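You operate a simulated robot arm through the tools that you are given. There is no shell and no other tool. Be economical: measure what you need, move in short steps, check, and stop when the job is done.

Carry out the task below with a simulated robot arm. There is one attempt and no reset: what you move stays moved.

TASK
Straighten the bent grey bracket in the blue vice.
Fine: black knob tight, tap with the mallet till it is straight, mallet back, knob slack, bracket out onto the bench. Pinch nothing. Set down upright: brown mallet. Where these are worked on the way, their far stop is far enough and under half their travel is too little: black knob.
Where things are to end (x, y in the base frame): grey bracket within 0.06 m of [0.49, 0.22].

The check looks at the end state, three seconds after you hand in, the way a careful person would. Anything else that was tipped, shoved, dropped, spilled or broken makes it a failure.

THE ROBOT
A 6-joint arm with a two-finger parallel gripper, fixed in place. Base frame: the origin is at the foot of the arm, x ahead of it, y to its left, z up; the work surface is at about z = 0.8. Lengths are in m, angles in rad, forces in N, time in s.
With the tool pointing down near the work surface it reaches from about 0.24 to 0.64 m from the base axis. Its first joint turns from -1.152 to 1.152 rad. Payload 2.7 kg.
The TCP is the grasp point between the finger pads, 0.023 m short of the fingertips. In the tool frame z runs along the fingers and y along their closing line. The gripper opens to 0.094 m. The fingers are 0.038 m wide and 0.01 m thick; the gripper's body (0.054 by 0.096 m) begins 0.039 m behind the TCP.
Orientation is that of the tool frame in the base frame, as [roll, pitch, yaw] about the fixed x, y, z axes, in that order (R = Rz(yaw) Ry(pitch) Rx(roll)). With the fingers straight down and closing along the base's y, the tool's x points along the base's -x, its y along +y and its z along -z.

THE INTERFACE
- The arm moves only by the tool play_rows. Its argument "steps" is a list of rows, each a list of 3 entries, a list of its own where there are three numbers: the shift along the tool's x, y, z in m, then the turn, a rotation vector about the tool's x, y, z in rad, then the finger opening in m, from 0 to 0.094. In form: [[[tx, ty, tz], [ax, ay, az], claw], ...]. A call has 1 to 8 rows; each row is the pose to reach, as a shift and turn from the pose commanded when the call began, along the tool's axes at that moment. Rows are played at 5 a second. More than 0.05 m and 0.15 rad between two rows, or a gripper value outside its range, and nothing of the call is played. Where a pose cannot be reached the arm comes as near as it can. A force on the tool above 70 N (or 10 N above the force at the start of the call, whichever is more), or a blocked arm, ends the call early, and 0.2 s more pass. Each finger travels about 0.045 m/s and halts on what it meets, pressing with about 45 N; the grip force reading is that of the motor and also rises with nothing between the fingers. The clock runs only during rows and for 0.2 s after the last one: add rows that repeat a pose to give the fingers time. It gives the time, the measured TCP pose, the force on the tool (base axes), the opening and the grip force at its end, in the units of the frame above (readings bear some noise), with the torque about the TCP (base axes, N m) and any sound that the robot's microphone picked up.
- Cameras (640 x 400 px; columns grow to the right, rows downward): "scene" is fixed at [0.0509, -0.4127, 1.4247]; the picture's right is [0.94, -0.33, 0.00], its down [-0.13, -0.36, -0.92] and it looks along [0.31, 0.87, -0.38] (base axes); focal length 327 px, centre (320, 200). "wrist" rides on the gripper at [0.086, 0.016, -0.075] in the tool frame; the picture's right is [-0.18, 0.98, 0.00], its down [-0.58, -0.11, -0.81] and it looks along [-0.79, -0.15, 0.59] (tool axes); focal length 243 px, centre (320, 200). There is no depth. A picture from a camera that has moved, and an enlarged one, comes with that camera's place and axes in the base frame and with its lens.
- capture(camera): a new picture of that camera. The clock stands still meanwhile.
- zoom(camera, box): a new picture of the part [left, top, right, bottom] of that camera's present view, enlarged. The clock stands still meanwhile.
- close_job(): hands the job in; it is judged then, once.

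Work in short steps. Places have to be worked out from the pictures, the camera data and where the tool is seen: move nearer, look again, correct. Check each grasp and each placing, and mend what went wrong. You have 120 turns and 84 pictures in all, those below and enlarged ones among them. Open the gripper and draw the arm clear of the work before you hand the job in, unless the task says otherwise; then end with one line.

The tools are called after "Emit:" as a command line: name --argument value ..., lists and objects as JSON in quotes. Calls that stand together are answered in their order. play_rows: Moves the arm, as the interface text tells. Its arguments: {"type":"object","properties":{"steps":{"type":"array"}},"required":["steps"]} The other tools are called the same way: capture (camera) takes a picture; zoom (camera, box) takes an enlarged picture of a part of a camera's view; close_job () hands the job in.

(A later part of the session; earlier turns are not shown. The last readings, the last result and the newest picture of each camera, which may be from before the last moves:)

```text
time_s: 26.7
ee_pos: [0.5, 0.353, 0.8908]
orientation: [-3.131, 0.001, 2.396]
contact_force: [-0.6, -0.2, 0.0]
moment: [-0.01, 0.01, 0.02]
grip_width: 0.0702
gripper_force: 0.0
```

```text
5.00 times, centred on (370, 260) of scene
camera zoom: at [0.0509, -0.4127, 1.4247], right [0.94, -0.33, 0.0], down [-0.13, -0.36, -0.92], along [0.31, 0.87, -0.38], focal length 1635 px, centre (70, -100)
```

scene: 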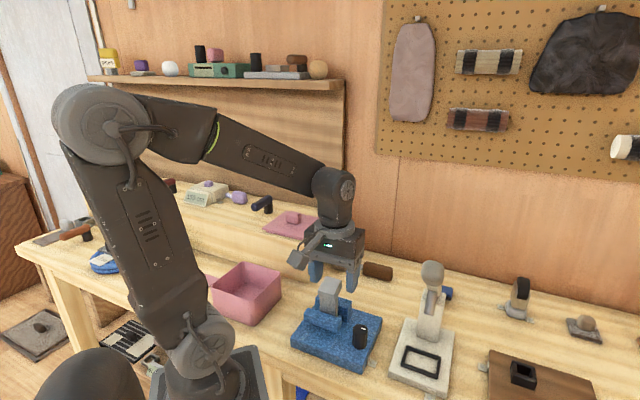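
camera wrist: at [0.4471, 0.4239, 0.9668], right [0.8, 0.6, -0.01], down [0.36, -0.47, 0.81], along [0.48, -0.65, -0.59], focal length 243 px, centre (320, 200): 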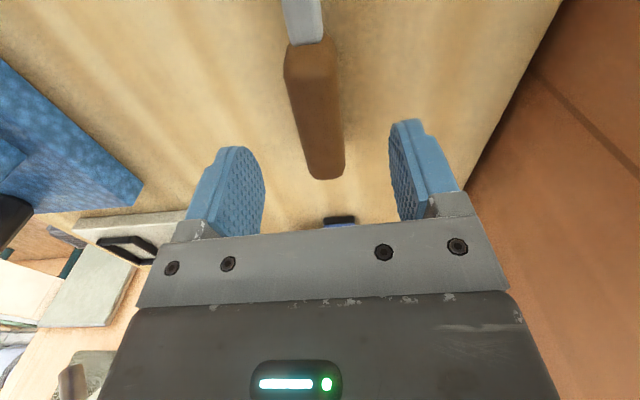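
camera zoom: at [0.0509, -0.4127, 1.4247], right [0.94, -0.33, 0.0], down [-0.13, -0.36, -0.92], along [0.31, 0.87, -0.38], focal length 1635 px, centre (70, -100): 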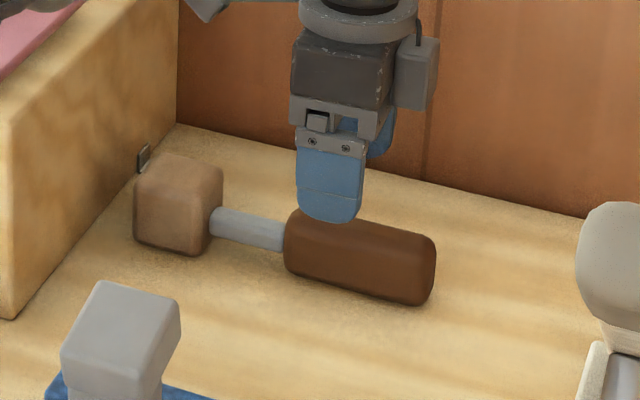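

Aligned within 2 mm. I descend to z≈.828, closing on the handle.

Emit:
play_rows --steps '[[[0, -0.001, 0.03], [0, 0, 0.05], 0.07], [[0, -0.001, 0.05], [0, 0, 0.05], 0.07], [[0, -0.001, 0.062], [0, 0, 0.05], 0.07], [[0, -0.001, 0.062], [0, 0, 0.05], 0.05], [[0, -0.001, 0.062], [0, 0, 0.05], 0.03], [[0, -0.001, 0.062], [0, 0, 0.05], 0.02], [[0, -0.001, 0.062], [0, 0, 0.05], 0.02]]'

Emit:
zoom --camera "scene" --box '[320, 220, 420, 300]'

```text
time_s: 28.3
ee_pos: [0.4975, 0.3515, 0.8305]
orientation: [-3.131, 0.006, 2.348]
contact_force: [-2.2, -0.6, 1.4]
moment: [-0.04, -0.06, 0.04]
grip_width: 0.0299
gripper_force: 45.1
```

```text
5.00 times, centred on (370, 260) of scene
camera zoom: at [0.0508, -0.4128, 1.4247], right [0.94, -0.33, 0.0], down [-0.13, -0.36, -0.92], along [0.31, 0.87, -0.38], focal length 1635 px, centre (70, -100)
```

zoom: 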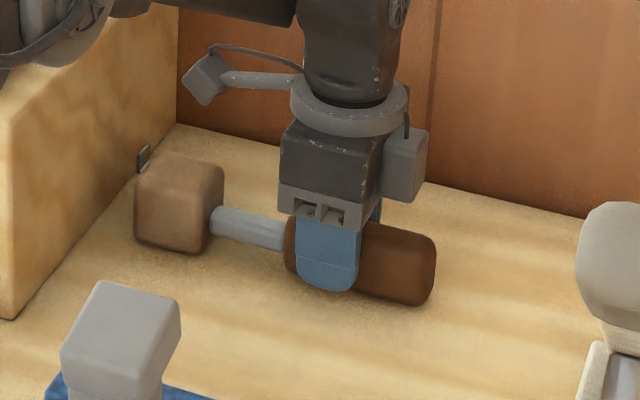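

Handle held at 0.030. I lift straight up and check that the mallet hangs level.

Emit:
play_rows --steps '[[[0, 0, -0.03], [0, 0, 0], 0.02], [[0, 0, -0.06], [0, 0, 0], 0.02], [[0, 0, -0.1], [0, 0, 0], 0.02], [[0, 0, -0.14], [0, 0, 0], 0.02], [[0, 0, -0.18], [0, 0, 0], 0.02]]'

Emit:
capture --camera "scene"

Emit:
capture --camera "wrist"

```text
time_s: 29.5
ee_pos: [0.4983, 0.3532, 1.0138]
orientation: [-3.129, 0.002, 2.348]
contact_force: [-0.6, -0.6, -2.6]
moment: [-0.07, -0.08, -0.02]
grip_width: 0.0297
gripper_force: 44.5
```

```text
38 pictures are left
```

scene: 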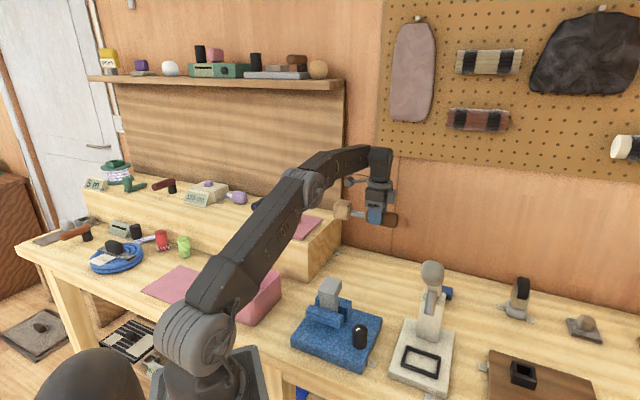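

```text
37 pictures are left
camera wrist: at [0.4486, 0.4272, 1.0889], right [0.83, 0.56, -0.01], down [0.34, -0.48, 0.81], along [0.45, -0.68, -0.59], focal length 243 px, centre (320, 200)
```

wrist: 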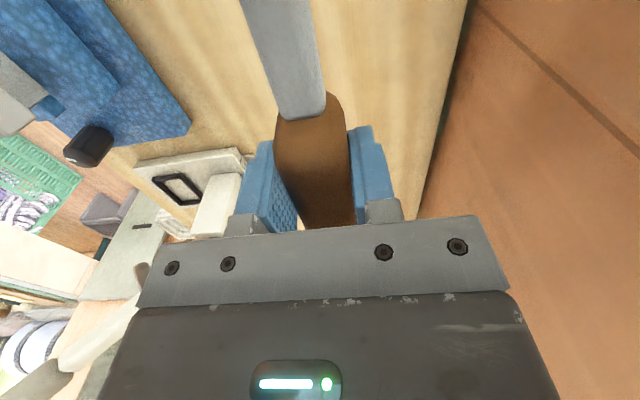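

Emit:
zoom --camera "scene" --box '[310, 140, 420, 240]'

```text
4.00 times, centred on (365, 190) of scene
camera zoom: at [0.0509, -0.4127, 1.4248], right [0.94, -0.33, 0.0], down [-0.13, -0.36, -0.92], along [0.31, 0.87, -0.38], focal length 1308 px, centre (140, 240)
```

zoom: 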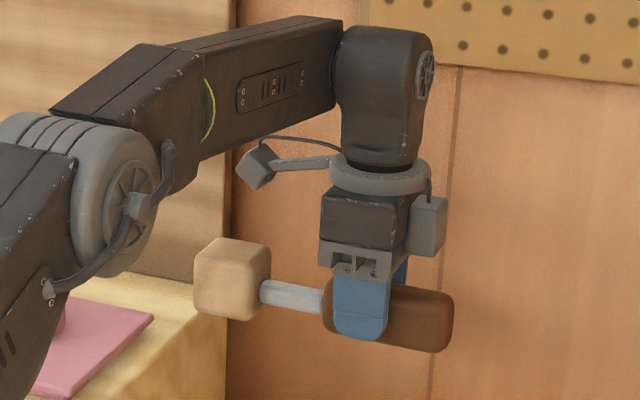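

The mallet hangs level, with the head about 0.11 m from the TCP. I carry it over so the head is above the raised far edge of the flange at a safe height.

Emit:
play_rows --steps '[[[-0.014, -0.041, -0.006], [0, 0, 0], 0.02], [[-0.028, -0.082, -0.012], [0, 0, 0], 0.02], [[-0.042, -0.123, -0.016], [0, 0, 0], 0.02], [[-0.056, -0.163, -0.016], [0, 0, 0], 0.02], [[-0.07, -0.204, -0.016], [0, 0, 0], 0.02]]'

Emit:
zoom --camera "scene" --box '[280, 200, 480, 340]'

Emit:
capture --camera "wrist"

```text
time_s: 30.7
ee_pos: [0.4034, 0.1602, 1.0308]
orientation: [-3.132, 0.003, 2.347]
contact_force: [-0.1, 0.2, -2.5]
moment: [-0.08, -0.14, 0.04]
grip_width: 0.0295
gripper_force: 45.3
```

```text
2.86 times, centred on (380, 270) of scene
camera zoom: at [0.0509, -0.4127, 1.4247], right [0.94, -0.33, 0.0], down [-0.13, -0.36, -0.92], along [0.31, 0.87, -0.38], focal length 934 px, centre (149, 0)
```

zoom: 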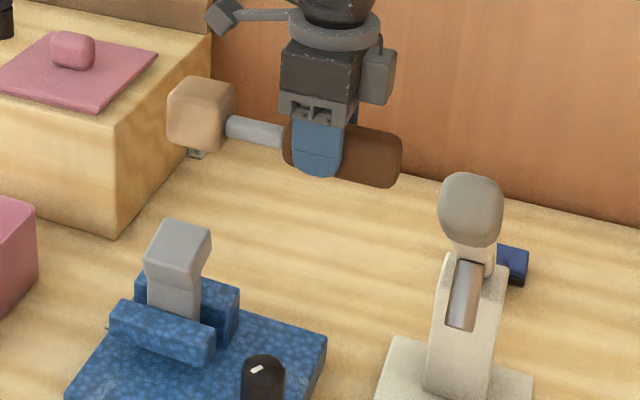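

```text
34 pictures are left
camera wrist: at [0.3534, 0.2338, 1.1045], right [0.83, 0.56, -0.01], down [0.33, -0.48, 0.81], along [0.45, -0.67, -0.59], focal length 243 px, centre (320, 200)
```

wrist: 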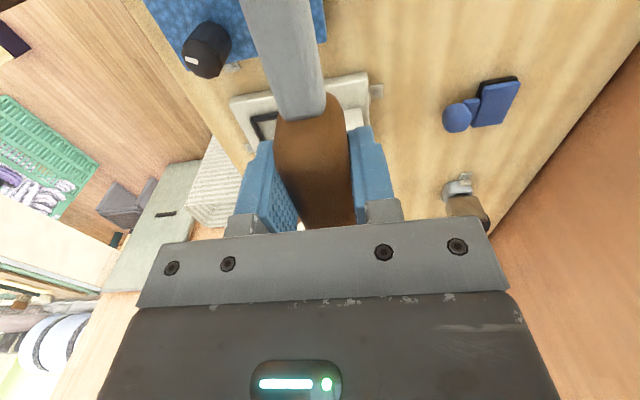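

Emit:
play_rows --steps '[[[-0.006, -0.021, 0], [0, 0, 0], 0.02], [[-0.012, -0.0417, 0.01], [0, 0, 0], 0.02], [[-0.012, -0.0417, 0.035], [0, 0, 0], 0.02]]'

Emit:
zoom --camera "scene" --box '[290, 220, 450, 340]'

```text
time_s: 31.5
ee_pos: [0.3794, 0.1224, 0.9938]
orientation: [-3.134, 0.002, 2.347]
contact_force: [-0.3, -0.2, -2.1]
moment: [-0.12, -0.08, 0.02]
grip_width: 0.0301
gripper_force: 45.0
```

```text
3.33 times, centred on (370, 280) of scene
camera zoom: at [0.0509, -0.4127, 1.4247], right [0.94, -0.33, 0.0], down [-0.13, -0.36, -0.92], along [0.31, 0.87, -0.38], focal length 1090 px, centre (153, -67)
```

zoom: 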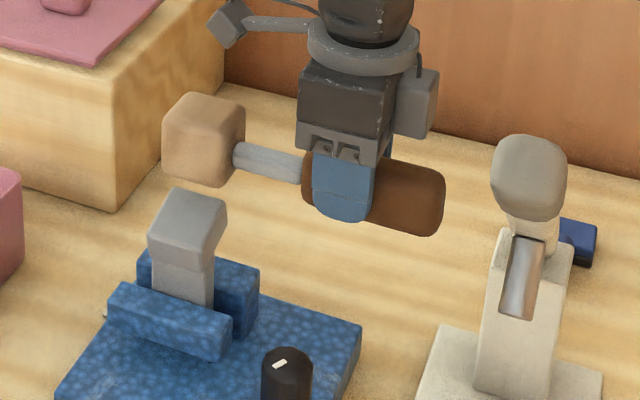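

Head is over the flange's far edge. I make a first gentle tap down to about z .965 and back.

Emit:
play_rows --steps '[[[0, 0, 0.03], [0, 0, 0], 0.02], [[0, 0, 0], [0, 0, 0], 0.02]]'

Emit:
zoom --camera "scene" --box '[305, 260, 365, 330]'

```text
time_s: 32.1
ee_pos: [0.3784, 0.1226, 0.9942]
orientation: [-3.131, 0.003, 2.349]
contact_force: [-0.7, 1.0, -2.3]
moment: [-0.1, -0.09, 0.01]
grip_width: 0.0297
gripper_force: 45.0
```

```text
5.71 times, centred on (335, 295) of scene
camera zoom: at [0.0509, -0.4127, 1.4247], right [0.94, -0.33, 0.0], down [-0.13, -0.36, -0.92], along [0.31, 0.87, -0.38], focal length 1869 px, centre (234, -343)
```

zoom: 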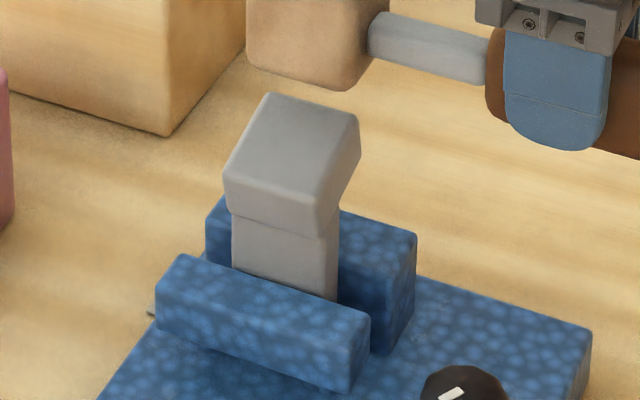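

No sound or contact yet. I tap a little deeper, to about z .953.

Emit:
play_rows --steps '[[[0, 0, 0.04], [0, 0, 0], 0.02], [[0, 0, 0], [0, 0, 0], 0.02]]'

```text
time_s: 32.7
ee_pos: [0.3791, 0.122, 0.9949]
orientation: [-3.129, 0.003, 2.349]
contact_force: [0.4, -0.6, -3.1]
moment: [-0.11, -0.11, -0.02]
grip_width: 0.0298
gripper_force: 44.6
```

Still nothing; I lower slowly to find the contact height.

Emit:
play_rows --steps '[[[0, 0, 0.025], [0, 0, 0], 0.02], [[0, 0, 0.03], [0, 0, 0], 0.02], [[0, 0, 0.034], [0, 0, 0], 0.02], [[0, 0, 0.034], [0, 0, 0], 0.02]]'

Emit:
zoom --camera "scene" --box '[305, 260, 365, 330]'

```text
time_s: 33.7
ee_pos: [0.3811, 0.1211, 0.9622]
orientation: [-3.132, 0.003, 2.347]
contact_force: [1.0, 0.2, 2.0]
moment: [0.26, 0.17, -0.13]
grip_width: 0.0297
gripper_force: 45.3
```

```text
5.71 times, centred on (335, 295) of scene
camera zoom: at [0.0509, -0.4127, 1.4247], right [0.94, -0.33, 0.0], down [-0.13, -0.36, -0.92], along [0.31, 0.87, -0.38], focal length 1869 px, centre (234, -343)
```

zoom: 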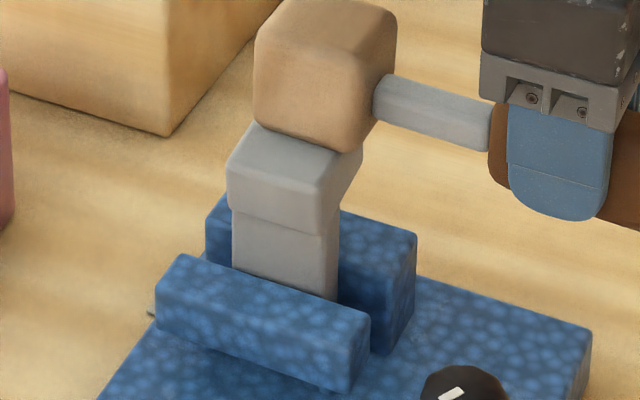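

Contact occurs at about z .963. I back off 2 cm and give proper taps reaching just below that.

Emit:
play_rows --steps '[[[0, 0, -0.025], [0, 0, 0], 0.02], [[0, 0, -0.025], [0, 0, 0], 0.02], [[0, 0, 0.008], [0, 0, 0], 0.02], [[0, 0, 0.008], [0, 0, 0], 0.02], [[0, 0, -0.025], [0, 0, 0], 0.02]]'

Emit:
zoom --camera "scene" --box '[305, 260, 365, 330]'

```text
time_s: 34.9
ee_pos: [0.3825, 0.1217, 0.9876]
orientation: [-3.129, 0.002, 2.347]
contact_force: [1.0, 0.0, -3.9]
moment: [-0.13, -0.09, -0.01]
grip_width: 0.0298
gripper_force: 44.5
```

```text
5.71 times, centred on (335, 295) of scene
camera zoom: at [0.0509, -0.4127, 1.4247], right [0.94, -0.33, 0.0], down [-0.13, -0.36, -0.92], along [0.31, 0.87, -0.38], focal length 1869 px, centre (234, -343)
```

zoom: 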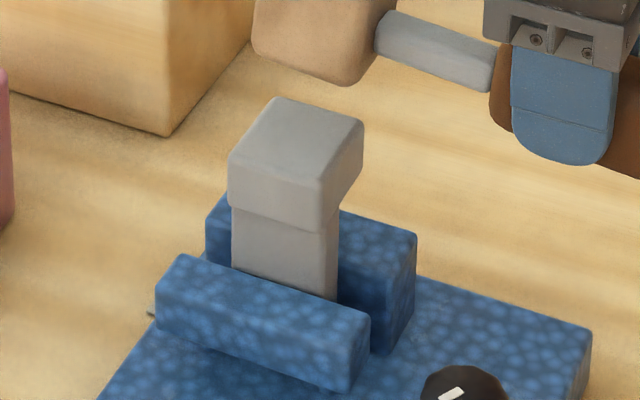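

It works: the flange rotated toward level. I give one more tap, slightly deeper, and compare.

Emit:
play_rows --steps '[[[0, 0, 0.036], [0, 0, 0], 0.02], [[0, 0, 0.036], [0, 0, 0], 0.02], [[0, 0, 0], [0, 0, 0], 0.02]]'

Emit:
zoom --camera "scene" --box '[305, 260, 365, 330]'

```text
time_s: 35.7
ee_pos: [0.3816, 0.1235, 0.9893]
orientation: [-3.128, 0.001, 2.348]
contact_force: [0.1, 0.6, -3.1]
moment: [-0.1, -0.11, -0.01]
grip_width: 0.0298
gripper_force: 45.0
```

```text
5.71 times, centred on (335, 295) of scene
camera zoom: at [0.0509, -0.4127, 1.4247], right [0.94, -0.33, 0.0], down [-0.13, -0.36, -0.92], along [0.31, 0.87, -0.38], focal length 1869 px, centre (234, -343)
```

zoom: 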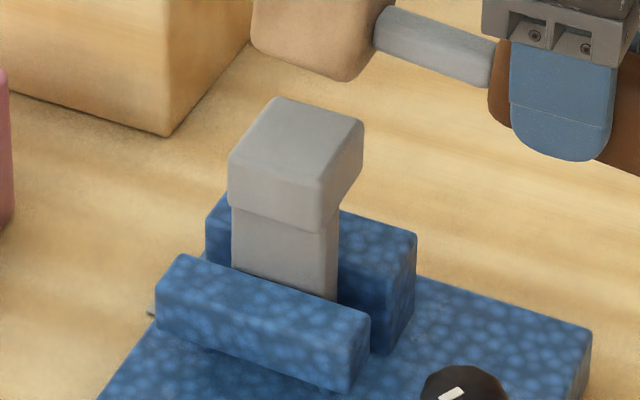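

No change from last time. I press slowly further to feel whether it is at its stop.

Emit:
play_rows --steps '[[[0, 0, 0.03], [0, 0, 0], 0.02], [[0, 0, 0.036], [0, 0, 0], 0.02], [[0, 0, 0.036], [0, 0, 0], 0.02]]'

Emit:
play_rows --steps '[[[0, 0, 0.004], [0, 0, 0], 0.02], [[0, 0, 0.004], [0, 0, 0], 0.02]]'

Emit:
zoom --camera "scene" --box '[305, 260, 365, 330]'

```text
time_s: 36.5
ee_pos: [0.3803, 0.1233, 0.9548]
orientation: [-3.137, 0.005, 2.345]
contact_force: [2.8, 1.1, 21.0]
moment: [1.33, 1.54, -0.23]
grip_width: 0.0299
gripper_force: 44.9
```

```text
time_s: 37.1
ee_pos: [0.3803, 0.122, 0.9487]
orientation: [-3.135, 0.002, 2.346]
contact_force: [7.2, 1.8, 19.8]
moment: [1.47, 1.26, -0.54]
grip_width: 0.0298
gripper_force: 44.9
```

```text
5.71 times, centred on (335, 295) of scene
camera zoom: at [0.0508, -0.4128, 1.4247], right [0.94, -0.33, 0.0], down [-0.13, -0.36, -0.92], along [0.31, 0.87, -0.38], focal length 1869 px, centre (234, -343)
```

zoom: 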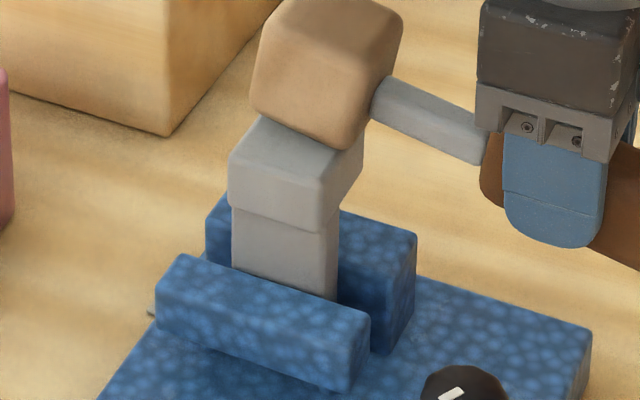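

It resists at about 20 N, and the mallet is pivoting slightly in the grip. I back off and zoom hard on the flange to judge its angle.

Emit:
play_rows --steps '[[[0, 0, -0.03], [0, 0, 0], 0.02], [[0, 0, -0.045], [0, 0, 0], 0.02]]'

Emit:
zoom --camera "scene" --box '[320, 272, 348, 312]'

Emit:
zoom --camera "scene" --box '[300, 230, 420, 310]'

```text
time_s: 37.7
ee_pos: [0.3802, 0.1229, 0.9915]
orientation: [-3.129, 0.003, 2.347]
contact_force: [0.2, -0.4, -3.1]
moment: [-0.15, -0.09, -0.01]
grip_width: 0.03
gripper_force: 45.4
```

```text
10.00 times, centred on (334, 292) of scene
camera zoom: at [0.0509, -0.4127, 1.4247], right [0.94, -0.33, 0.0], down [-0.13, -0.36, -0.92], along [0.31, 0.87, -0.38], focal length 3270 px, centre (180, -720)
```

zoom: 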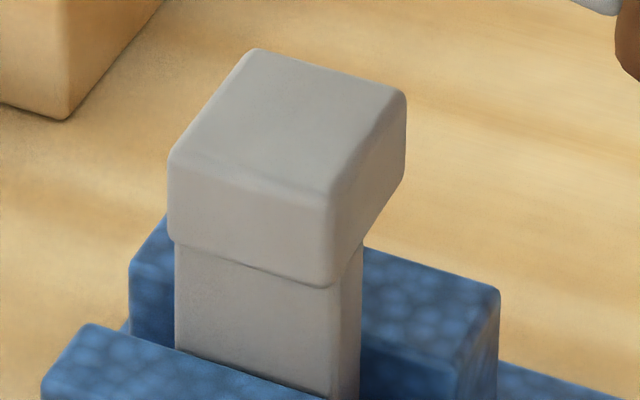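

```text
5.00 times, centred on (360, 270) of scene
camera zoom: at [0.0509, -0.4127, 1.4247], right [0.94, -0.33, 0.0], down [-0.13, -0.36, -0.92], along [0.31, 0.87, -0.38], focal length 1635 px, centre (120, -150)
```

zoom: 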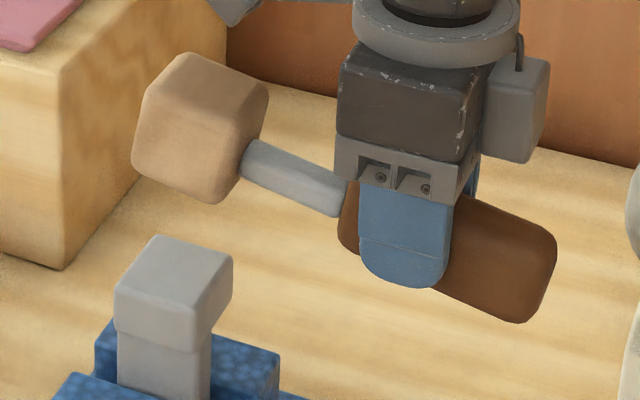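

The flange now looks level and no longer moves, so it is straight. The mallet has pivoted about 0.16 rad (head up) in the grip, so I carry it back and will tilt the tool to level it.

Emit:
play_rows --steps '[[[0, 0, -0.04], [0, 0, 0], 0.02], [[0.013, 0.041, -0.04], [0, 0, 0], 0.02], [[0.027, 0.082, -0.04], [0, 0, 0], 0.02], [[0.04, 0.122, -0.04], [0, 0, 0], 0.02], [[0.054, 0.163, -0.04], [0, 0, 0], 0.02], [[0.067, 0.204, -0.04], [0, 0, 0], 0.02], [[0.0805, 0.244, -0.04], [0, 0, 0], 0.02]]'

Emit:
play_rows --steps '[[[0, 0, 0.04], [0, -0.08, 0], 0.02], [[0, 0, 0.08], [0, -0.16, 0], 0.02], [[0, 0, 0.12], [0, -0.16, 0], 0.02], [[0, 0, 0.15], [0, -0.16, 0], 0.02]]'

Emit:
zoom --camera "scene" --box '[310, 200, 430, 300]'

```text
time_s: 39.3
ee_pos: [0.4993, 0.35, 1.0312]
orientation: [-3.126, 0.003, 2.346]
contact_force: [0.2, 0.0, -2.7]
moment: [-0.09, -0.12, 0.01]
grip_width: 0.0302
gripper_force: 44.7
```

```text
time_s: 40.3
ee_pos: [0.4981, 0.3453, 0.8793]
orientation: [-3.132, 0.164, 2.35]
contact_force: [0.4, 0.2, -2.7]
moment: [-0.1, -0.08, 0.04]
grip_width: 0.03
gripper_force: 44.9
```

```text
4.00 times, centred on (370, 250) of scene
camera zoom: at [0.0509, -0.4127, 1.4248], right [0.94, -0.33, 0.0], down [-0.13, -0.36, -0.92], along [0.31, 0.87, -0.38], focal length 1308 px, centre (120, 0)
```

zoom: 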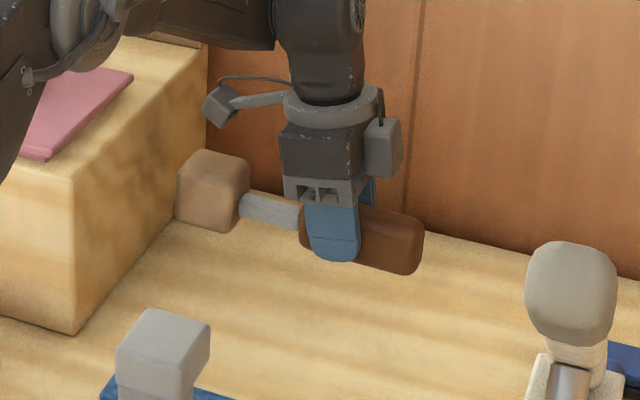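

The mallet is level again. I lower it to its old place and correct 6 mm sideways.

Emit:
play_rows --steps '[[[0.008, 0.004, 0.02], [0, 0, 0], 0.02], [[0.011, 0.004, 0.038], [0, 0, 0], 0.02], [[0.0125, 0.004, 0.046], [0, 0, 0], 0.02], [[0.0125, 0.004, 0.048], [0, 0, 0], 0.02]]'

Emit:
zoom --camera "scene" --box '[320, 220, 420, 300]'

```text
time_s: 41.3
ee_pos: [0.4973, 0.3535, 0.8322]
orientation: [-3.131, 0.163, 2.349]
contact_force: [-6.7, -4.5, 7.4]
moment: [-0.56, -0.45, -0.46]
grip_width: 0.0298
gripper_force: 45.2
```

```text
5.00 times, centred on (370, 260) of scene
camera zoom: at [0.0506, -0.4129, 1.4247], right [0.94, -0.33, 0.0], down [-0.13, -0.36, -0.92], along [0.31, 0.87, -0.38], focal length 1635 px, centre (70, -100)
```

zoom: 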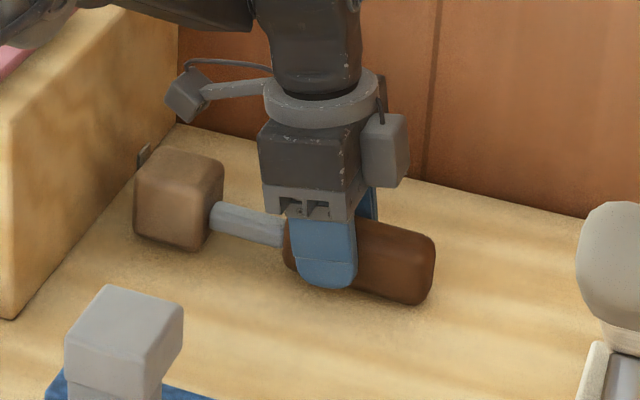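

Bench contact is felt, with the head still ~4 mm high. I tilt slightly more, then release and rise.

Emit:
play_rows --steps '[[[0, 0, 0], [0, -0.03, 0], 0.02], [[0, 0, 0.001], [0, -0.05, 0], 0.02], [[0, 0, 0.001], [0, -0.05, 0], 0.02]]'

Emit:
zoom --camera "scene" --box '[320, 220, 420, 300]'

```text
time_s: 42.1
ee_pos: [0.4985, 0.354, 0.8306]
orientation: [-3.135, 0.215, 2.348]
contact_force: [-3.2, -0.4, 13.3]
moment: [1.68, 1.21, 0.47]
grip_width: 0.0297
gripper_force: 44.8
```

```text
5.00 times, centred on (370, 260) of scene
camera zoom: at [0.0506, -0.413, 1.4247], right [0.94, -0.33, 0.0], down [-0.13, -0.36, -0.92], along [0.31, 0.87, -0.38], focal length 1635 px, centre (70, -100)
```

zoom: 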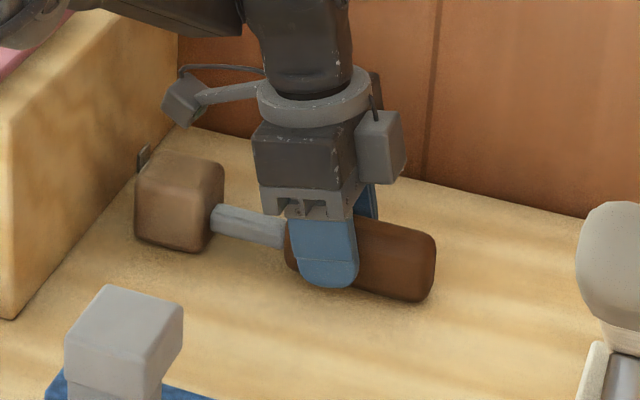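

Emit:
play_rows --steps '[[[0, 0, 0], [0, 0, 0], 0.035], [[0, 0, 0], [0, 0, 0], 0.05], [[0, 0, 0], [0, 0, 0], 0.07], [[0, 0, 0], [0, 0, 0], 0.07], [[0, 0, -0.03], [0, 0.07, 0], 0.07], [[0, 0, -0.07], [0, 0.14, 0], 0.07], [[0, 0, -0.12], [0, 0.21, 0], 0.07], [[0, 0, -0.16], [0, 0.215, 0], 0.07]]'

Emit:
zoom --camera "scene" --box '[320, 220, 420, 300]'

```text
time_s: 43.9
ee_pos: [0.4742, 0.3783, 0.9847]
orientation: [-3.132, -0.004, 2.348]
contact_force: [-0.3, 0.5, 0.0]
moment: [0.02, -0.04, -0.05]
grip_width: 0.07
gripper_force: 0.1
```

```text
5.00 times, centred on (370, 260) of scene
camera zoom: at [0.0509, -0.4127, 1.4247], right [0.94, -0.33, 0.0], down [-0.13, -0.36, -0.92], along [0.31, 0.87, -0.38], focal length 1635 px, centre (70, -100)
```

zoom: 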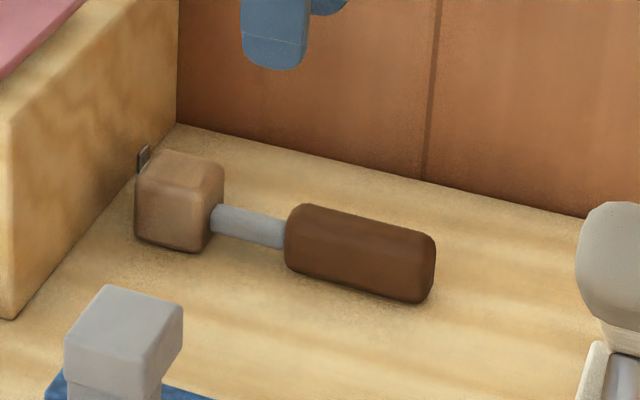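

The mallet is back in its place. I return to the level side-view pose to verify the flange angle.

Emit:
play_rows --steps '[[[0.013, -0.04, -0.034], [0, 0, 0], 0.09], [[0.027, -0.08, -0.034], [0, 0, 0], 0.09], [[0.04, -0.12, -0.034], [0, 0, 0], 0.09], [[0.054, -0.161, -0.034], [0, 0, 0], 0.09], [[0.067, -0.202, -0.034], [0, 0, 0], 0.09], [[0.081, -0.242, -0.034], [0, 0, 0], 0.09]]'

Emit:
play_rows --steps '[[[-0.005, 0, 0.009], [0, -0.13, 0], 0.09], [[-0.01, 0, 0.018], [0, -0.26, 0], 0.09], [[-0.015, 0, 0.027], [0, -0.39, 0], 0.09], [[-0.0195, 0, 0.035], [0, -0.51, 0], 0.09]]'

Emit:
zoom --camera "wrist" --box '[250, 60, 340, 160]'

```text
refused: row 1 steps farther than a row can; nothing moved
```

```text
time_s: 44.9
ee_pos: [0.4889, 0.3653, 0.9506]
orientation: [-3.128, 0.51, 2.353]
contact_force: [0.4, 0.2, 0.5]
moment: [0.01, -0.01, 0.03]
grip_width: 0.0897
gripper_force: 0.1
```

```text
4.00 times, centred on (295, 110) of wrist
camera zoom: at [0.4201, 0.4567, 0.9752], right [0.81, 0.58, 0.08], down [0.01, -0.15, 0.99], along [0.58, -0.8, -0.13], focal length 970 px, centre (420, 560)
```

zoom: 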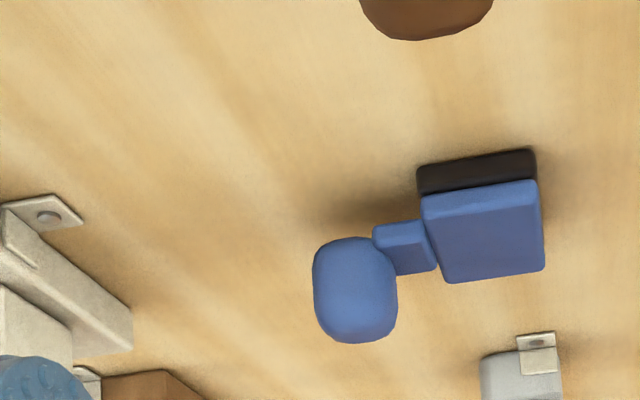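

The first call was refused for row size, so only the tilt took place; all is clear. I now travel in this tilt, raised, to the viewing place.

Emit:
play_rows --steps '[[[-0.02, 0, -0.036], [0, 0, 0], 0.09], [[-0.01, -0.04, -0.06], [0, 0, 0], 0.09], [[0.0, -0.08, -0.078], [0, 0, 0], 0.09], [[0.01, -0.12, -0.09], [0, 0, 0], 0.09], [[0.02, -0.16, -0.1], [0, 0, 0], 0.09], [[0.028, -0.2, -0.11], [0, 0, 0], 0.09], [[0.035, -0.2422, -0.11], [0, 0, 0], 0.09], [[0.0564, -0.2422, -0.0682], [0, 0, 0], 0.09]]'

Emit:
zoom --camera "wrist" --box '[250, 60, 340, 160]'

```text
time_s: 46.7
ee_pos: [0.259, 0.2532, 0.9835]
orientation: [-3.129, 0.506, 2.353]
contact_force: [0.3, 0.0, -0.7]
moment: [-0.03, -0.02, -0.01]
grip_width: 0.0901
gripper_force: 0.0
out of reach, approached as far as the arm can: row 7, 8
```

```text
4.00 times, centred on (295, 110) of wrist
camera zoom: at [0.1908, 0.345, 1.008], right [0.81, 0.57, 0.08], down [0.01, -0.15, 0.99], along [0.58, -0.8, -0.13], focal length 970 px, centre (420, 560)
```

zoom: 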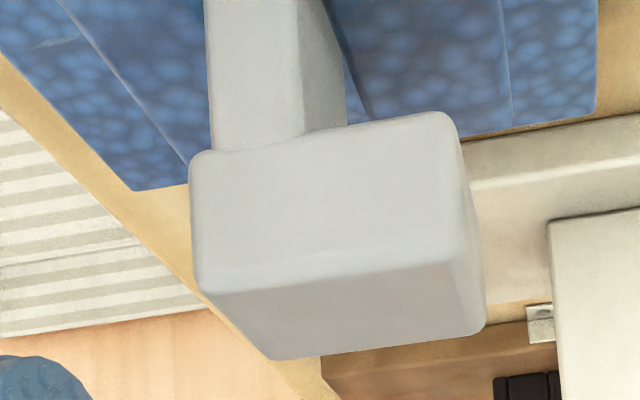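

The flange now reads level and in line: straight. I undo the tilt and return above the knob to slacken it.

Emit:
play_rows --steps '[[[0, 0, -0.015], [0, 0.13, 0], 0.07], [[0, 0, -0.03], [0, 0.26, 0], 0.06], [[0, 0, -0.045], [0, 0.39, 0], 0.055], [[0, 0, -0.06], [0, 0.506, 0], 0.055]]'

```text
time_s: 47.7
ee_pos: [0.2427, 0.2743, 1.0366]
orientation: [-3.132, 0.0, 2.349]
contact_force: [-0.1, 0.0, -0.5]
moment: [0.01, 0.01, 0.02]
grip_width: 0.0551
gripper_force: 0.0
```

Emit:
play_rows --steps '[[[-0.027, -0.011, -0.013], [0, 0, -0.147], 0.055], [[-0.053, -0.021, -0.013], [0, 0, -0.294], 0.055], [[-0.08, -0.032, -0.013], [0, 0, -0.441], 0.055], [[-0.107, -0.043, -0.013], [0, 0, -0.588], 0.055], [[-0.134, -0.054, -0.013], [0, 0, -0.735], 0.055], [[-0.16, -0.064, -0.013], [0, 0, -0.882], 0.055], [[-0.187, -0.075, -0.013], [0, 0, -1.0], 0.055]]'

Emit:
capture --camera "wrist"

```text
time_s: 49.3
ee_pos: [0.3199, 0.0859, 1.0523]
orientation: [-3.132, -0.005, -2.934]
contact_force: [0.2, 0.1, 0.3]
moment: [0.01, -0.02, -0.02]
grip_width: 0.0552
gripper_force: 0.0
```

```text
19 pictures are left
camera wrist: at [0.2303, 0.085, 1.1279], right [-0.02, 1.0, -0.01], down [0.6, 0.02, 0.8], along [0.8, 0.01, -0.6], focal length 243 px, centre (320, 200)
```

wrist: 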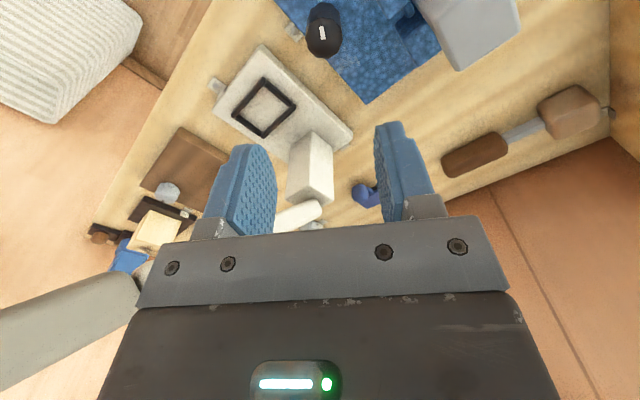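

I descend to the same knob grasp height as before and close.

Emit:
play_rows --steps '[[[0, 0.002, 0.045], [0, 0, 0], 0.052], [[0, 0.002, 0.09], [0, 0, 0], 0.052], [[0, 0.002, 0.13], [0, 0, 0], 0.052], [[0, 0.002, 0.16], [0, 0, 0], 0.052], [[0, 0.002, 0.183], [0, 0, 0], 0.052], [[0, 0.002, 0.183], [0, 0, 0], 0.035], [[0, 0.002, 0.183], [0, 0, 0], 0.025], [[0, 0.002, 0.183], [0, 0, 0], 0.02]]'

Emit:
play_rows --steps '[[[0, 0, 0], [0, 0, -0.14], 0.02], [[0, 0, 0], [0, 0, -0.28], 0.02], [[0, 0, 0], [0, 0, -0.42], 0.02], [[0, 0, 0], [0, 0, -0.56], 0.02], [[0, 0, 0], [0, 0, -0.7], 0.02], [[0, 0, 0], [0, 0, -0.84], 0.02], [[0, 0, 0], [0, 0, -0.98], 0.02], [[0, 0, 0], [0, 0, -1.12], 0.02]]'

Emit:
capture --camera "wrist"

```text
time_s: 51.1
ee_pos: [0.3141, 0.0877, 0.866]
orientation: [-3.135, -0.009, -2.937]
contact_force: [3.6, -11.4, -9.2]
moment: [1.39, -0.29, -0.08]
grip_width: 0.0338
gripper_force: 44.8
```

```text
time_s: 52.3
ee_pos: [0.3196, 0.086, 0.8674]
orientation: [-3.138, -0.01, -2.271]
contact_force: [12.3, -12.5, -7.1]
moment: [0.44, 0.89, -0.11]
grip_width: 0.0333
gripper_force: 45.3
stopped in row 6: the force on the tool passed its limit at 82 N (the readings are from after the stop); the commanded pose is now the measured one
```

```text
18 pictures are left
camera wrist: at [0.2508, 0.0307, 0.9444], right [-0.63, 0.77, 0.0], down [0.46, 0.38, 0.8], along [0.62, 0.51, -0.6], focal length 243 px, centre (320, 200)
```

wrist: 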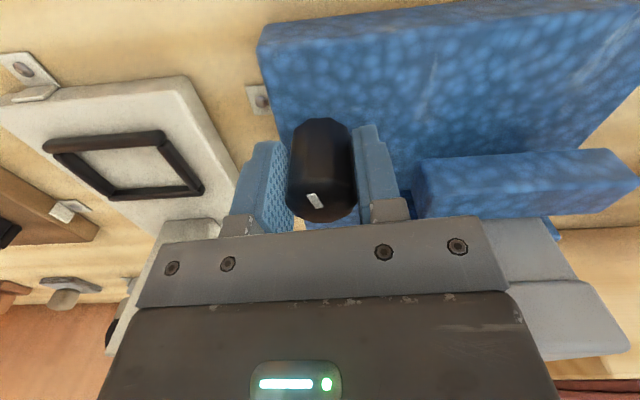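

The force limit tripped after 0.66 rad because of a slight eccentric grip. I release, recentre, swing back cw and take another stroke.

Emit:
play_rows --steps '[[[0, 0, 0], [0, 0, 0], 0.05], [[0, 0, 0], [0, 0, 0], 0.05], [[-0.002, 0, 0], [0, 0, 0.14], 0.05], [[-0.002, 0, 0], [0, 0, 0.28], 0.05], [[-0.002, 0, 0], [0, 0, 0.42], 0.05], [[-0.002, 0, 0], [0, 0, 0.56], 0.05], [[-0.002, 0, 0], [0, 0, 0.65], 0.05], [[-0.002, 0, 0], [0, 0, 0.65], 0.05]]'

Emit:
zoom --camera "wrist" --box '[220, 100, 420, 240]'

```text
time_s: 54.1
ee_pos: [0.3196, 0.088, 0.8687]
orientation: [-3.134, -0.007, -2.92]
contact_force: [-0.4, 0.8, 0.4]
moment: [-0.03, 0.0, -0.03]
grip_width: 0.0501
gripper_force: 0.2
```

```text
2.86 times, centred on (320, 170) of wrist
camera zoom: at [0.2314, 0.086, 0.9443], right [-0.04, 1.0, -0.01], down [0.59, 0.03, 0.8], along [0.8, 0.02, -0.6], focal length 693 px, centre (320, 286)
```

zoom: 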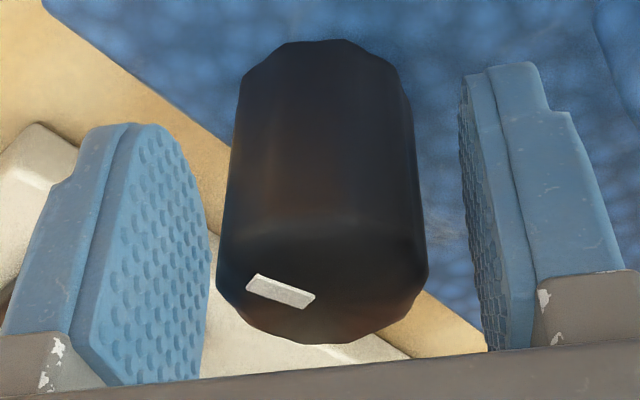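

The knob axis sits about 5 mm further forward than my TCP, which explains the side force. I shift forward, grip and turn ccw.

Emit:
play_rows --steps '[[[-0.005, 0, 0], [0, 0, 0], 0.05], [[-0.005, 0, 0], [0, 0, 0], 0.03], [[-0.005, 0, 0], [0, 0, 0], 0.02], [[-0.005, 0, 0], [0, 0, -0.13], 0.02], [[-0.005, 0, 0], [0, 0, -0.26], 0.02], [[-0.005, 0, 0], [0, 0, -0.39], 0.02], [[-0.005, 0, 0], [0, 0, -0.52], 0.02]]'

Emit:
play_rows --steps '[[[0, 0, 0], [0, 0, -0.13], 0.02], [[0, 0, 0], [0, 0, -0.26], 0.02], [[0, 0, 0], [0, 0, -0.39], 0.02], [[0, 0, 0], [0, 0, -0.52], 0.02], [[0, 0, 0], [0, 0, -0.65], 0.02]]'

Emit:
capture --camera "wrist"

```text
time_s: 55.7
ee_pos: [0.3242, 0.0905, 0.8676]
orientation: [-3.136, -0.007, -2.396]
contact_force: [-13.5, 24.1, 28.6]
moment: [1.05, 0.81, -0.2]
grip_width: 0.0339
gripper_force: 45.3
```

```text
time_s: 56.9
ee_pos: [0.321, 0.0877, 0.8648]
orientation: [3.129, -0.015, -1.75]
contact_force: [-27.9, 14.1, -22.6]
moment: [-0.98, -1.5, -0.59]
grip_width: 0.0336
gripper_force: 44.8
```

```text
16 pictures are left
camera wrist: at [0.2907, 0.0071, 0.9424], right [-0.93, 0.36, 0.01], down [0.22, 0.56, 0.8], along [0.28, 0.75, -0.61], focal length 243 px, centre (320, 200)
```

wrist: 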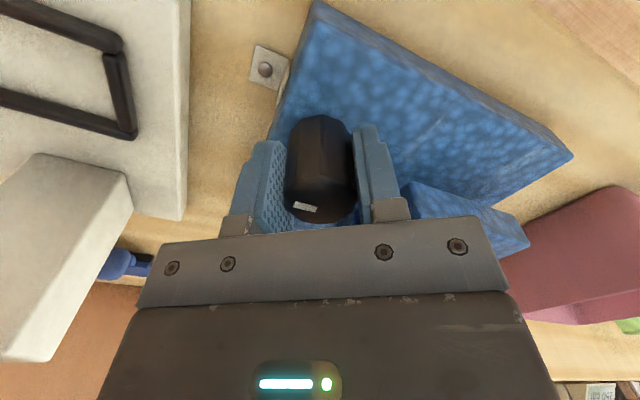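

The mark is back to (slightly past) its original bearing and torque has risen: the knob is slack at its stop. I release and rise.

Emit:
play_rows --steps '[[[0, 0, 0], [0, 0, 0], 0.05], [[0, 0, 0], [0, 0, 0], 0.055], [[0, 0, -0.04], [0, 0, 0], 0.055], [[0, 0, -0.08], [0, 0, 0], 0.055], [[0, 0, -0.12], [0, 0, 0], 0.055], [[0, 0, -0.16], [0, 0, 0], 0.055], [[0, 0, -0.2], [0, 0, 0], 0.055]]'

Emit:
zoom --camera "scene" --box '[290, 250, 390, 370]'

```text
time_s: 58.5
ee_pos: [0.3255, 0.0907, 1.0676]
orientation: [3.138, -0.01, -1.748]
contact_force: [0.0, 1.3, 0.3]
moment: [-0.01, 0.0, -0.01]
grip_width: 0.0551
gripper_force: 0.0
```

```text
3.33 times, centred on (340, 310) of scene
camera zoom: at [0.0509, -0.4127, 1.4247], right [0.94, -0.33, 0.0], down [-0.13, -0.36, -0.92], along [0.31, 0.87, -0.38], focal length 1090 px, centre (253, -167)
```

zoom: 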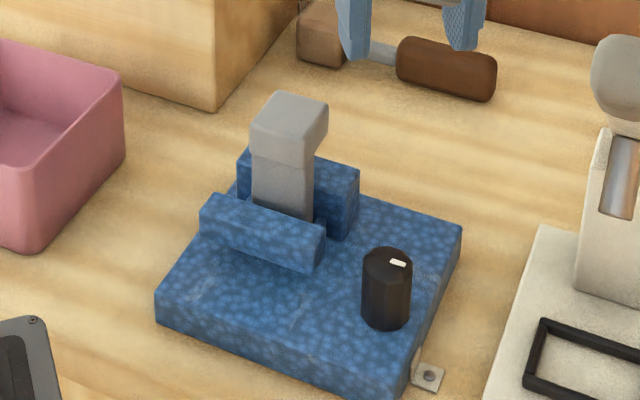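

The vice is open and the bracket still stands in it. I move above the bracket at (.291,.186), with the fingers to close along the jaw line.

Emit:
play_rows --steps '[[[-0.022, 0.013, 0], [0, 0, 0.145], 0.07], [[-0.044, 0.026, 0.0], [0, 0, 0.29], 0.07], [[-0.066, 0.039, 0.01], [0, 0, 0.435], 0.075], [[-0.0874, 0.0507, 0.02], [0, 0, 0.58], 0.075], [[-0.0874, 0.0507, 0.03], [0, 0, 0.58], 0.075]]'

Emit:
capture --camera "wrist"

```text
time_s: 59.7
ee_pos: [0.2882, 0.1852, 1.0363]
orientation: [-3.138, -0.009, -2.329]
contact_force: [-0.8, 0.2, -0.1]
moment: [-0.01, 0.03, 0.01]
grip_width: 0.0753
gripper_force: 0.1
```

```text
14 pictures are left
camera wrist: at [0.2168, 0.1349, 1.113], right [-0.59, 0.81, 0.0], down [0.48, 0.35, 0.8], along [0.65, 0.47, -0.6], focal length 243 px, centre (320, 200)
```

wrist: 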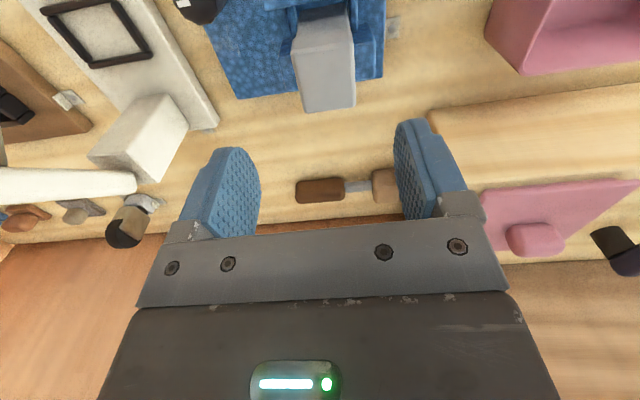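

Block is 5 mm to +y of the tool; jaw tops measure z≈.877. I shift, descend to z≈.912 (tips stay above the jaws) and close.

Emit:
play_rows --steps '[[[0, 0.005, 0.04], [0, 0, 0], 0.075], [[0, 0.005, 0.08], [0, 0, 0], 0.075], [[0, 0.005, 0.11], [0, 0, 0], 0.075], [[0, 0.005, 0.124], [0, 0, 0], 0.075], [[0, 0.005, 0.124], [0, 0, 0], 0.06], [[0, 0.005, 0.124], [0, 0, 0], 0.045], [[0, 0.005, 0.124], [0, 0, 0], 0.03], [[0, 0.005, 0.124], [0, 0, 0], 0.03]]'

Emit:
zoom --camera "scene" --box '[290, 240, 400, 350]'

```text
time_s: 61.5
ee_pos: [0.2876, 0.1877, 0.9141]
orientation: [-3.138, -0.011, -2.329]
contact_force: [0.7, 0.2, 0.3]
moment: [0.02, -0.01, 0.02]
grip_width: 0.0436
gripper_force: 45.1
```

```text
3.64 times, centred on (345, 295) of scene
camera zoom: at [0.0509, -0.4127, 1.4247], right [0.94, -0.33, 0.0], down [-0.13, -0.36, -0.92], along [0.31, 0.87, -0.38], focal length 1189 px, centre (229, -146)
```

zoom: 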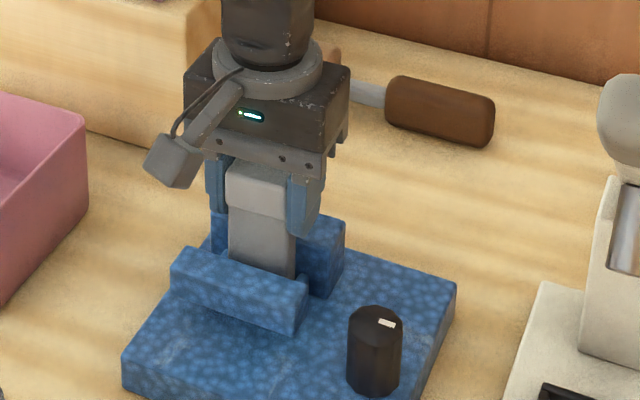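

The bracket is gripped at 0.0436. I lift straight up.

Emit:
play_rows --steps '[[[0, 0, -0.02], [0, 0, 0], 0.03], [[0, 0, -0.04], [0, 0, 0], 0.03], [[0, 0, -0.07], [0, 0, 0], 0.03], [[0, 0, -0.11], [0, 0, 0], 0.03], [[0, 0, -0.15], [0, 0, 0], 0.03]]'

Emit:
zoom --camera "scene" --box '[280, 190, 420, 350]'

```text
time_s: 62.7
ee_pos: [0.2874, 0.1907, 1.0615]
orientation: [-3.139, -0.01, -2.327]
contact_force: [0.5, 0.0, -1.9]
moment: [-0.02, 0.0, 0.04]
grip_width: 0.0439
gripper_force: 45.1
```

```text
2.50 times, centred on (350, 270) of scene
camera zoom: at [0.0509, -0.4127, 1.4247], right [0.94, -0.33, 0.0], down [-0.13, -0.36, -0.92], along [0.31, 0.87, -0.38], focal length 818 px, centre (245, 25)
```

zoom: 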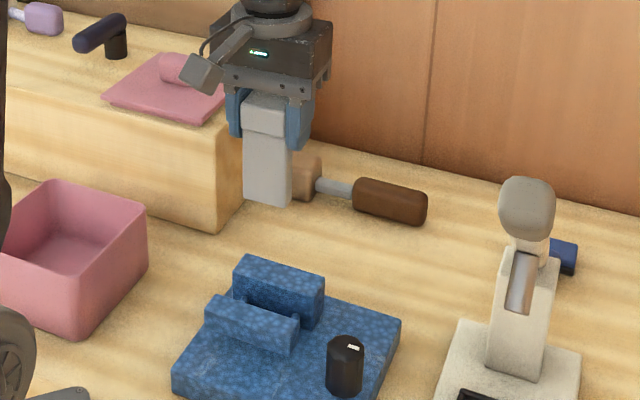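

The bracket is out. I carry it to (.485,.21), turning so the flange faces +x, well clear of the mallet and press.

Emit:
play_rows --steps '[[[-0.025, -0.022, 0], [0, 0, 0.135], 0.03], [[-0.05, -0.0435, 0], [0, 0, 0.27], 0.03], [[-0.075, -0.065, 0], [0, 0, 0.405], 0.03], [[-0.1, -0.087, 0], [0, 0, 0.54], 0.03], [[-0.125, -0.109, 0], [0, 0, 0.675], 0.03], [[-0.15, -0.1304, 0], [0, 0, 0.81], 0.03], [[-0.15, -0.1304, 0.04], [0, 0, 0.81], 0.03], [[-0.15, -0.1304, 0.08], [0, 0, 0.81], 0.03]]'

Emit:
zoom --camera "scene" --box '[300, 200, 480, 340]'

```text
time_s: 64.5
ee_pos: [0.4856, 0.2083, 0.9811]
orientation: [-3.132, -0.004, -3.139]
contact_force: [-0.2, 1.2, -1.8]
moment: [-0.03, -0.01, 0.02]
grip_width: 0.044
gripper_force: 44.9
```

```text
2.86 times, centred on (390, 270) of scene
camera zoom: at [0.0509, -0.4127, 1.4247], right [0.94, -0.33, 0.0], down [-0.13, -0.36, -0.92], along [0.31, 0.87, -0.38], focal length 934 px, centre (120, 0)
```

zoom: 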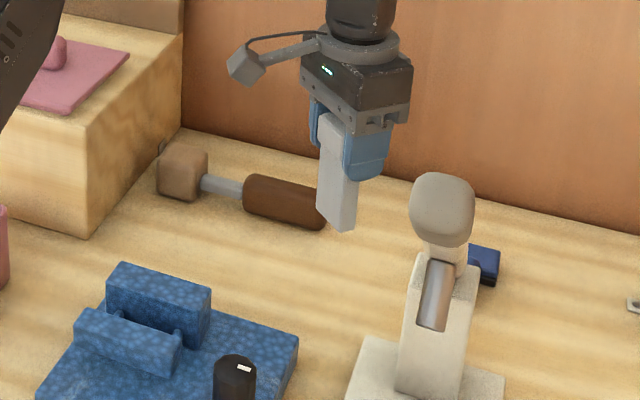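

The area below is clear. I lower toward the bench, expecting contact near z .882.

Emit:
play_rows --steps '[[[0, 0, 0.04], [0, 0, 0], 0.03], [[0, 0, 0.08], [0, 0, 0], 0.03], [[0, 0, 0.092], [0, 0, 0], 0.03], [[0, 0, 0.096], [0, 0, 0], 0.03], [[0, 0, 0.096], [0, 0, 0], 0.03]]'

```text
time_s: 65.7
ee_pos: [0.4846, 0.2059, 0.8839]
orientation: [-3.134, -0.004, -3.139]
contact_force: [-0.7, 0.0, -1.8]
moment: [-0.01, 0.0, 0.02]
grip_width: 0.0437
gripper_force: 45.4
```

Emit:
play_rows --steps '[[[0, 0, 0.002], [0, 0, 0], 0.03], [[0, 0, 0.004], [0, 0, 0], 0.03], [[0, 0, 0.004], [0, 0, 0], 0.03]]'

Emit:
zoom --camera "scene" --box '[340, 220, 460, 320]'

```text
time_s: 66.5
ee_pos: [0.4864, 0.2067, 0.883]
orientation: [-3.132, -0.004, -3.137]
contact_force: [-7.4, -4.8, 26.7]
moment: [0.18, 0.95, 0.21]
grip_width: 0.0438
gripper_force: 44.8
```

```text
4.00 times, centred on (400, 270) of scene
camera zoom: at [0.0503, -0.413, 1.4247], right [0.94, -0.33, 0.0], down [-0.13, -0.36, -0.92], along [0.31, 0.87, -0.38], focal length 1308 px, centre (0, -80)
```

zoom: 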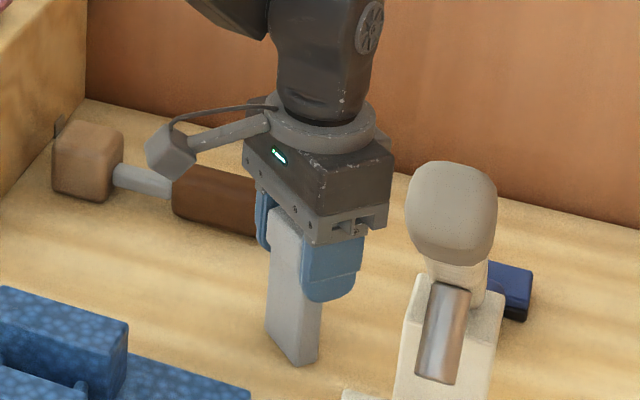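

It is standing on the bench with light pressure. I ease off 2 mm and open the fingers slowly.

Emit:
play_rows --steps '[[[0, 0, -0.002], [0, 0, 0], 0.03], [[0, 0, -0.002], [0, 0, 0], 0.045], [[0, 0, -0.002], [0, 0, 0], 0.05], [[0, 0, -0.002], [0, 0, 0], 0.06], [[0, 0, -0.002], [0, 0, 0], 0.075], [[0, 0, -0.002], [0, 0, 0], 0.08]]'

Emit:
zoom --camera "scene" --box '[340, 220, 460, 320]'

```text
time_s: 67.9
ee_pos: [0.4858, 0.206, 0.8837]
orientation: [-3.131, -0.005, -3.139]
contact_force: [0.2, 0.2, 0.5]
moment: [0.01, 0.02, 0.0]
grip_width: 0.0802
gripper_force: 0.0
```

```text
4.00 times, centred on (400, 270) of scene
camera zoom: at [0.0509, -0.4127, 1.4247], right [0.94, -0.33, 0.0], down [-0.13, -0.36, -0.92], along [0.31, 0.87, -0.38], focal length 1308 px, centre (0, -80)
```

zoom: 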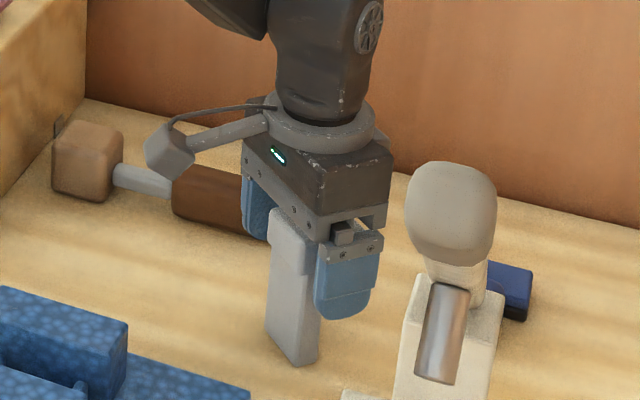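

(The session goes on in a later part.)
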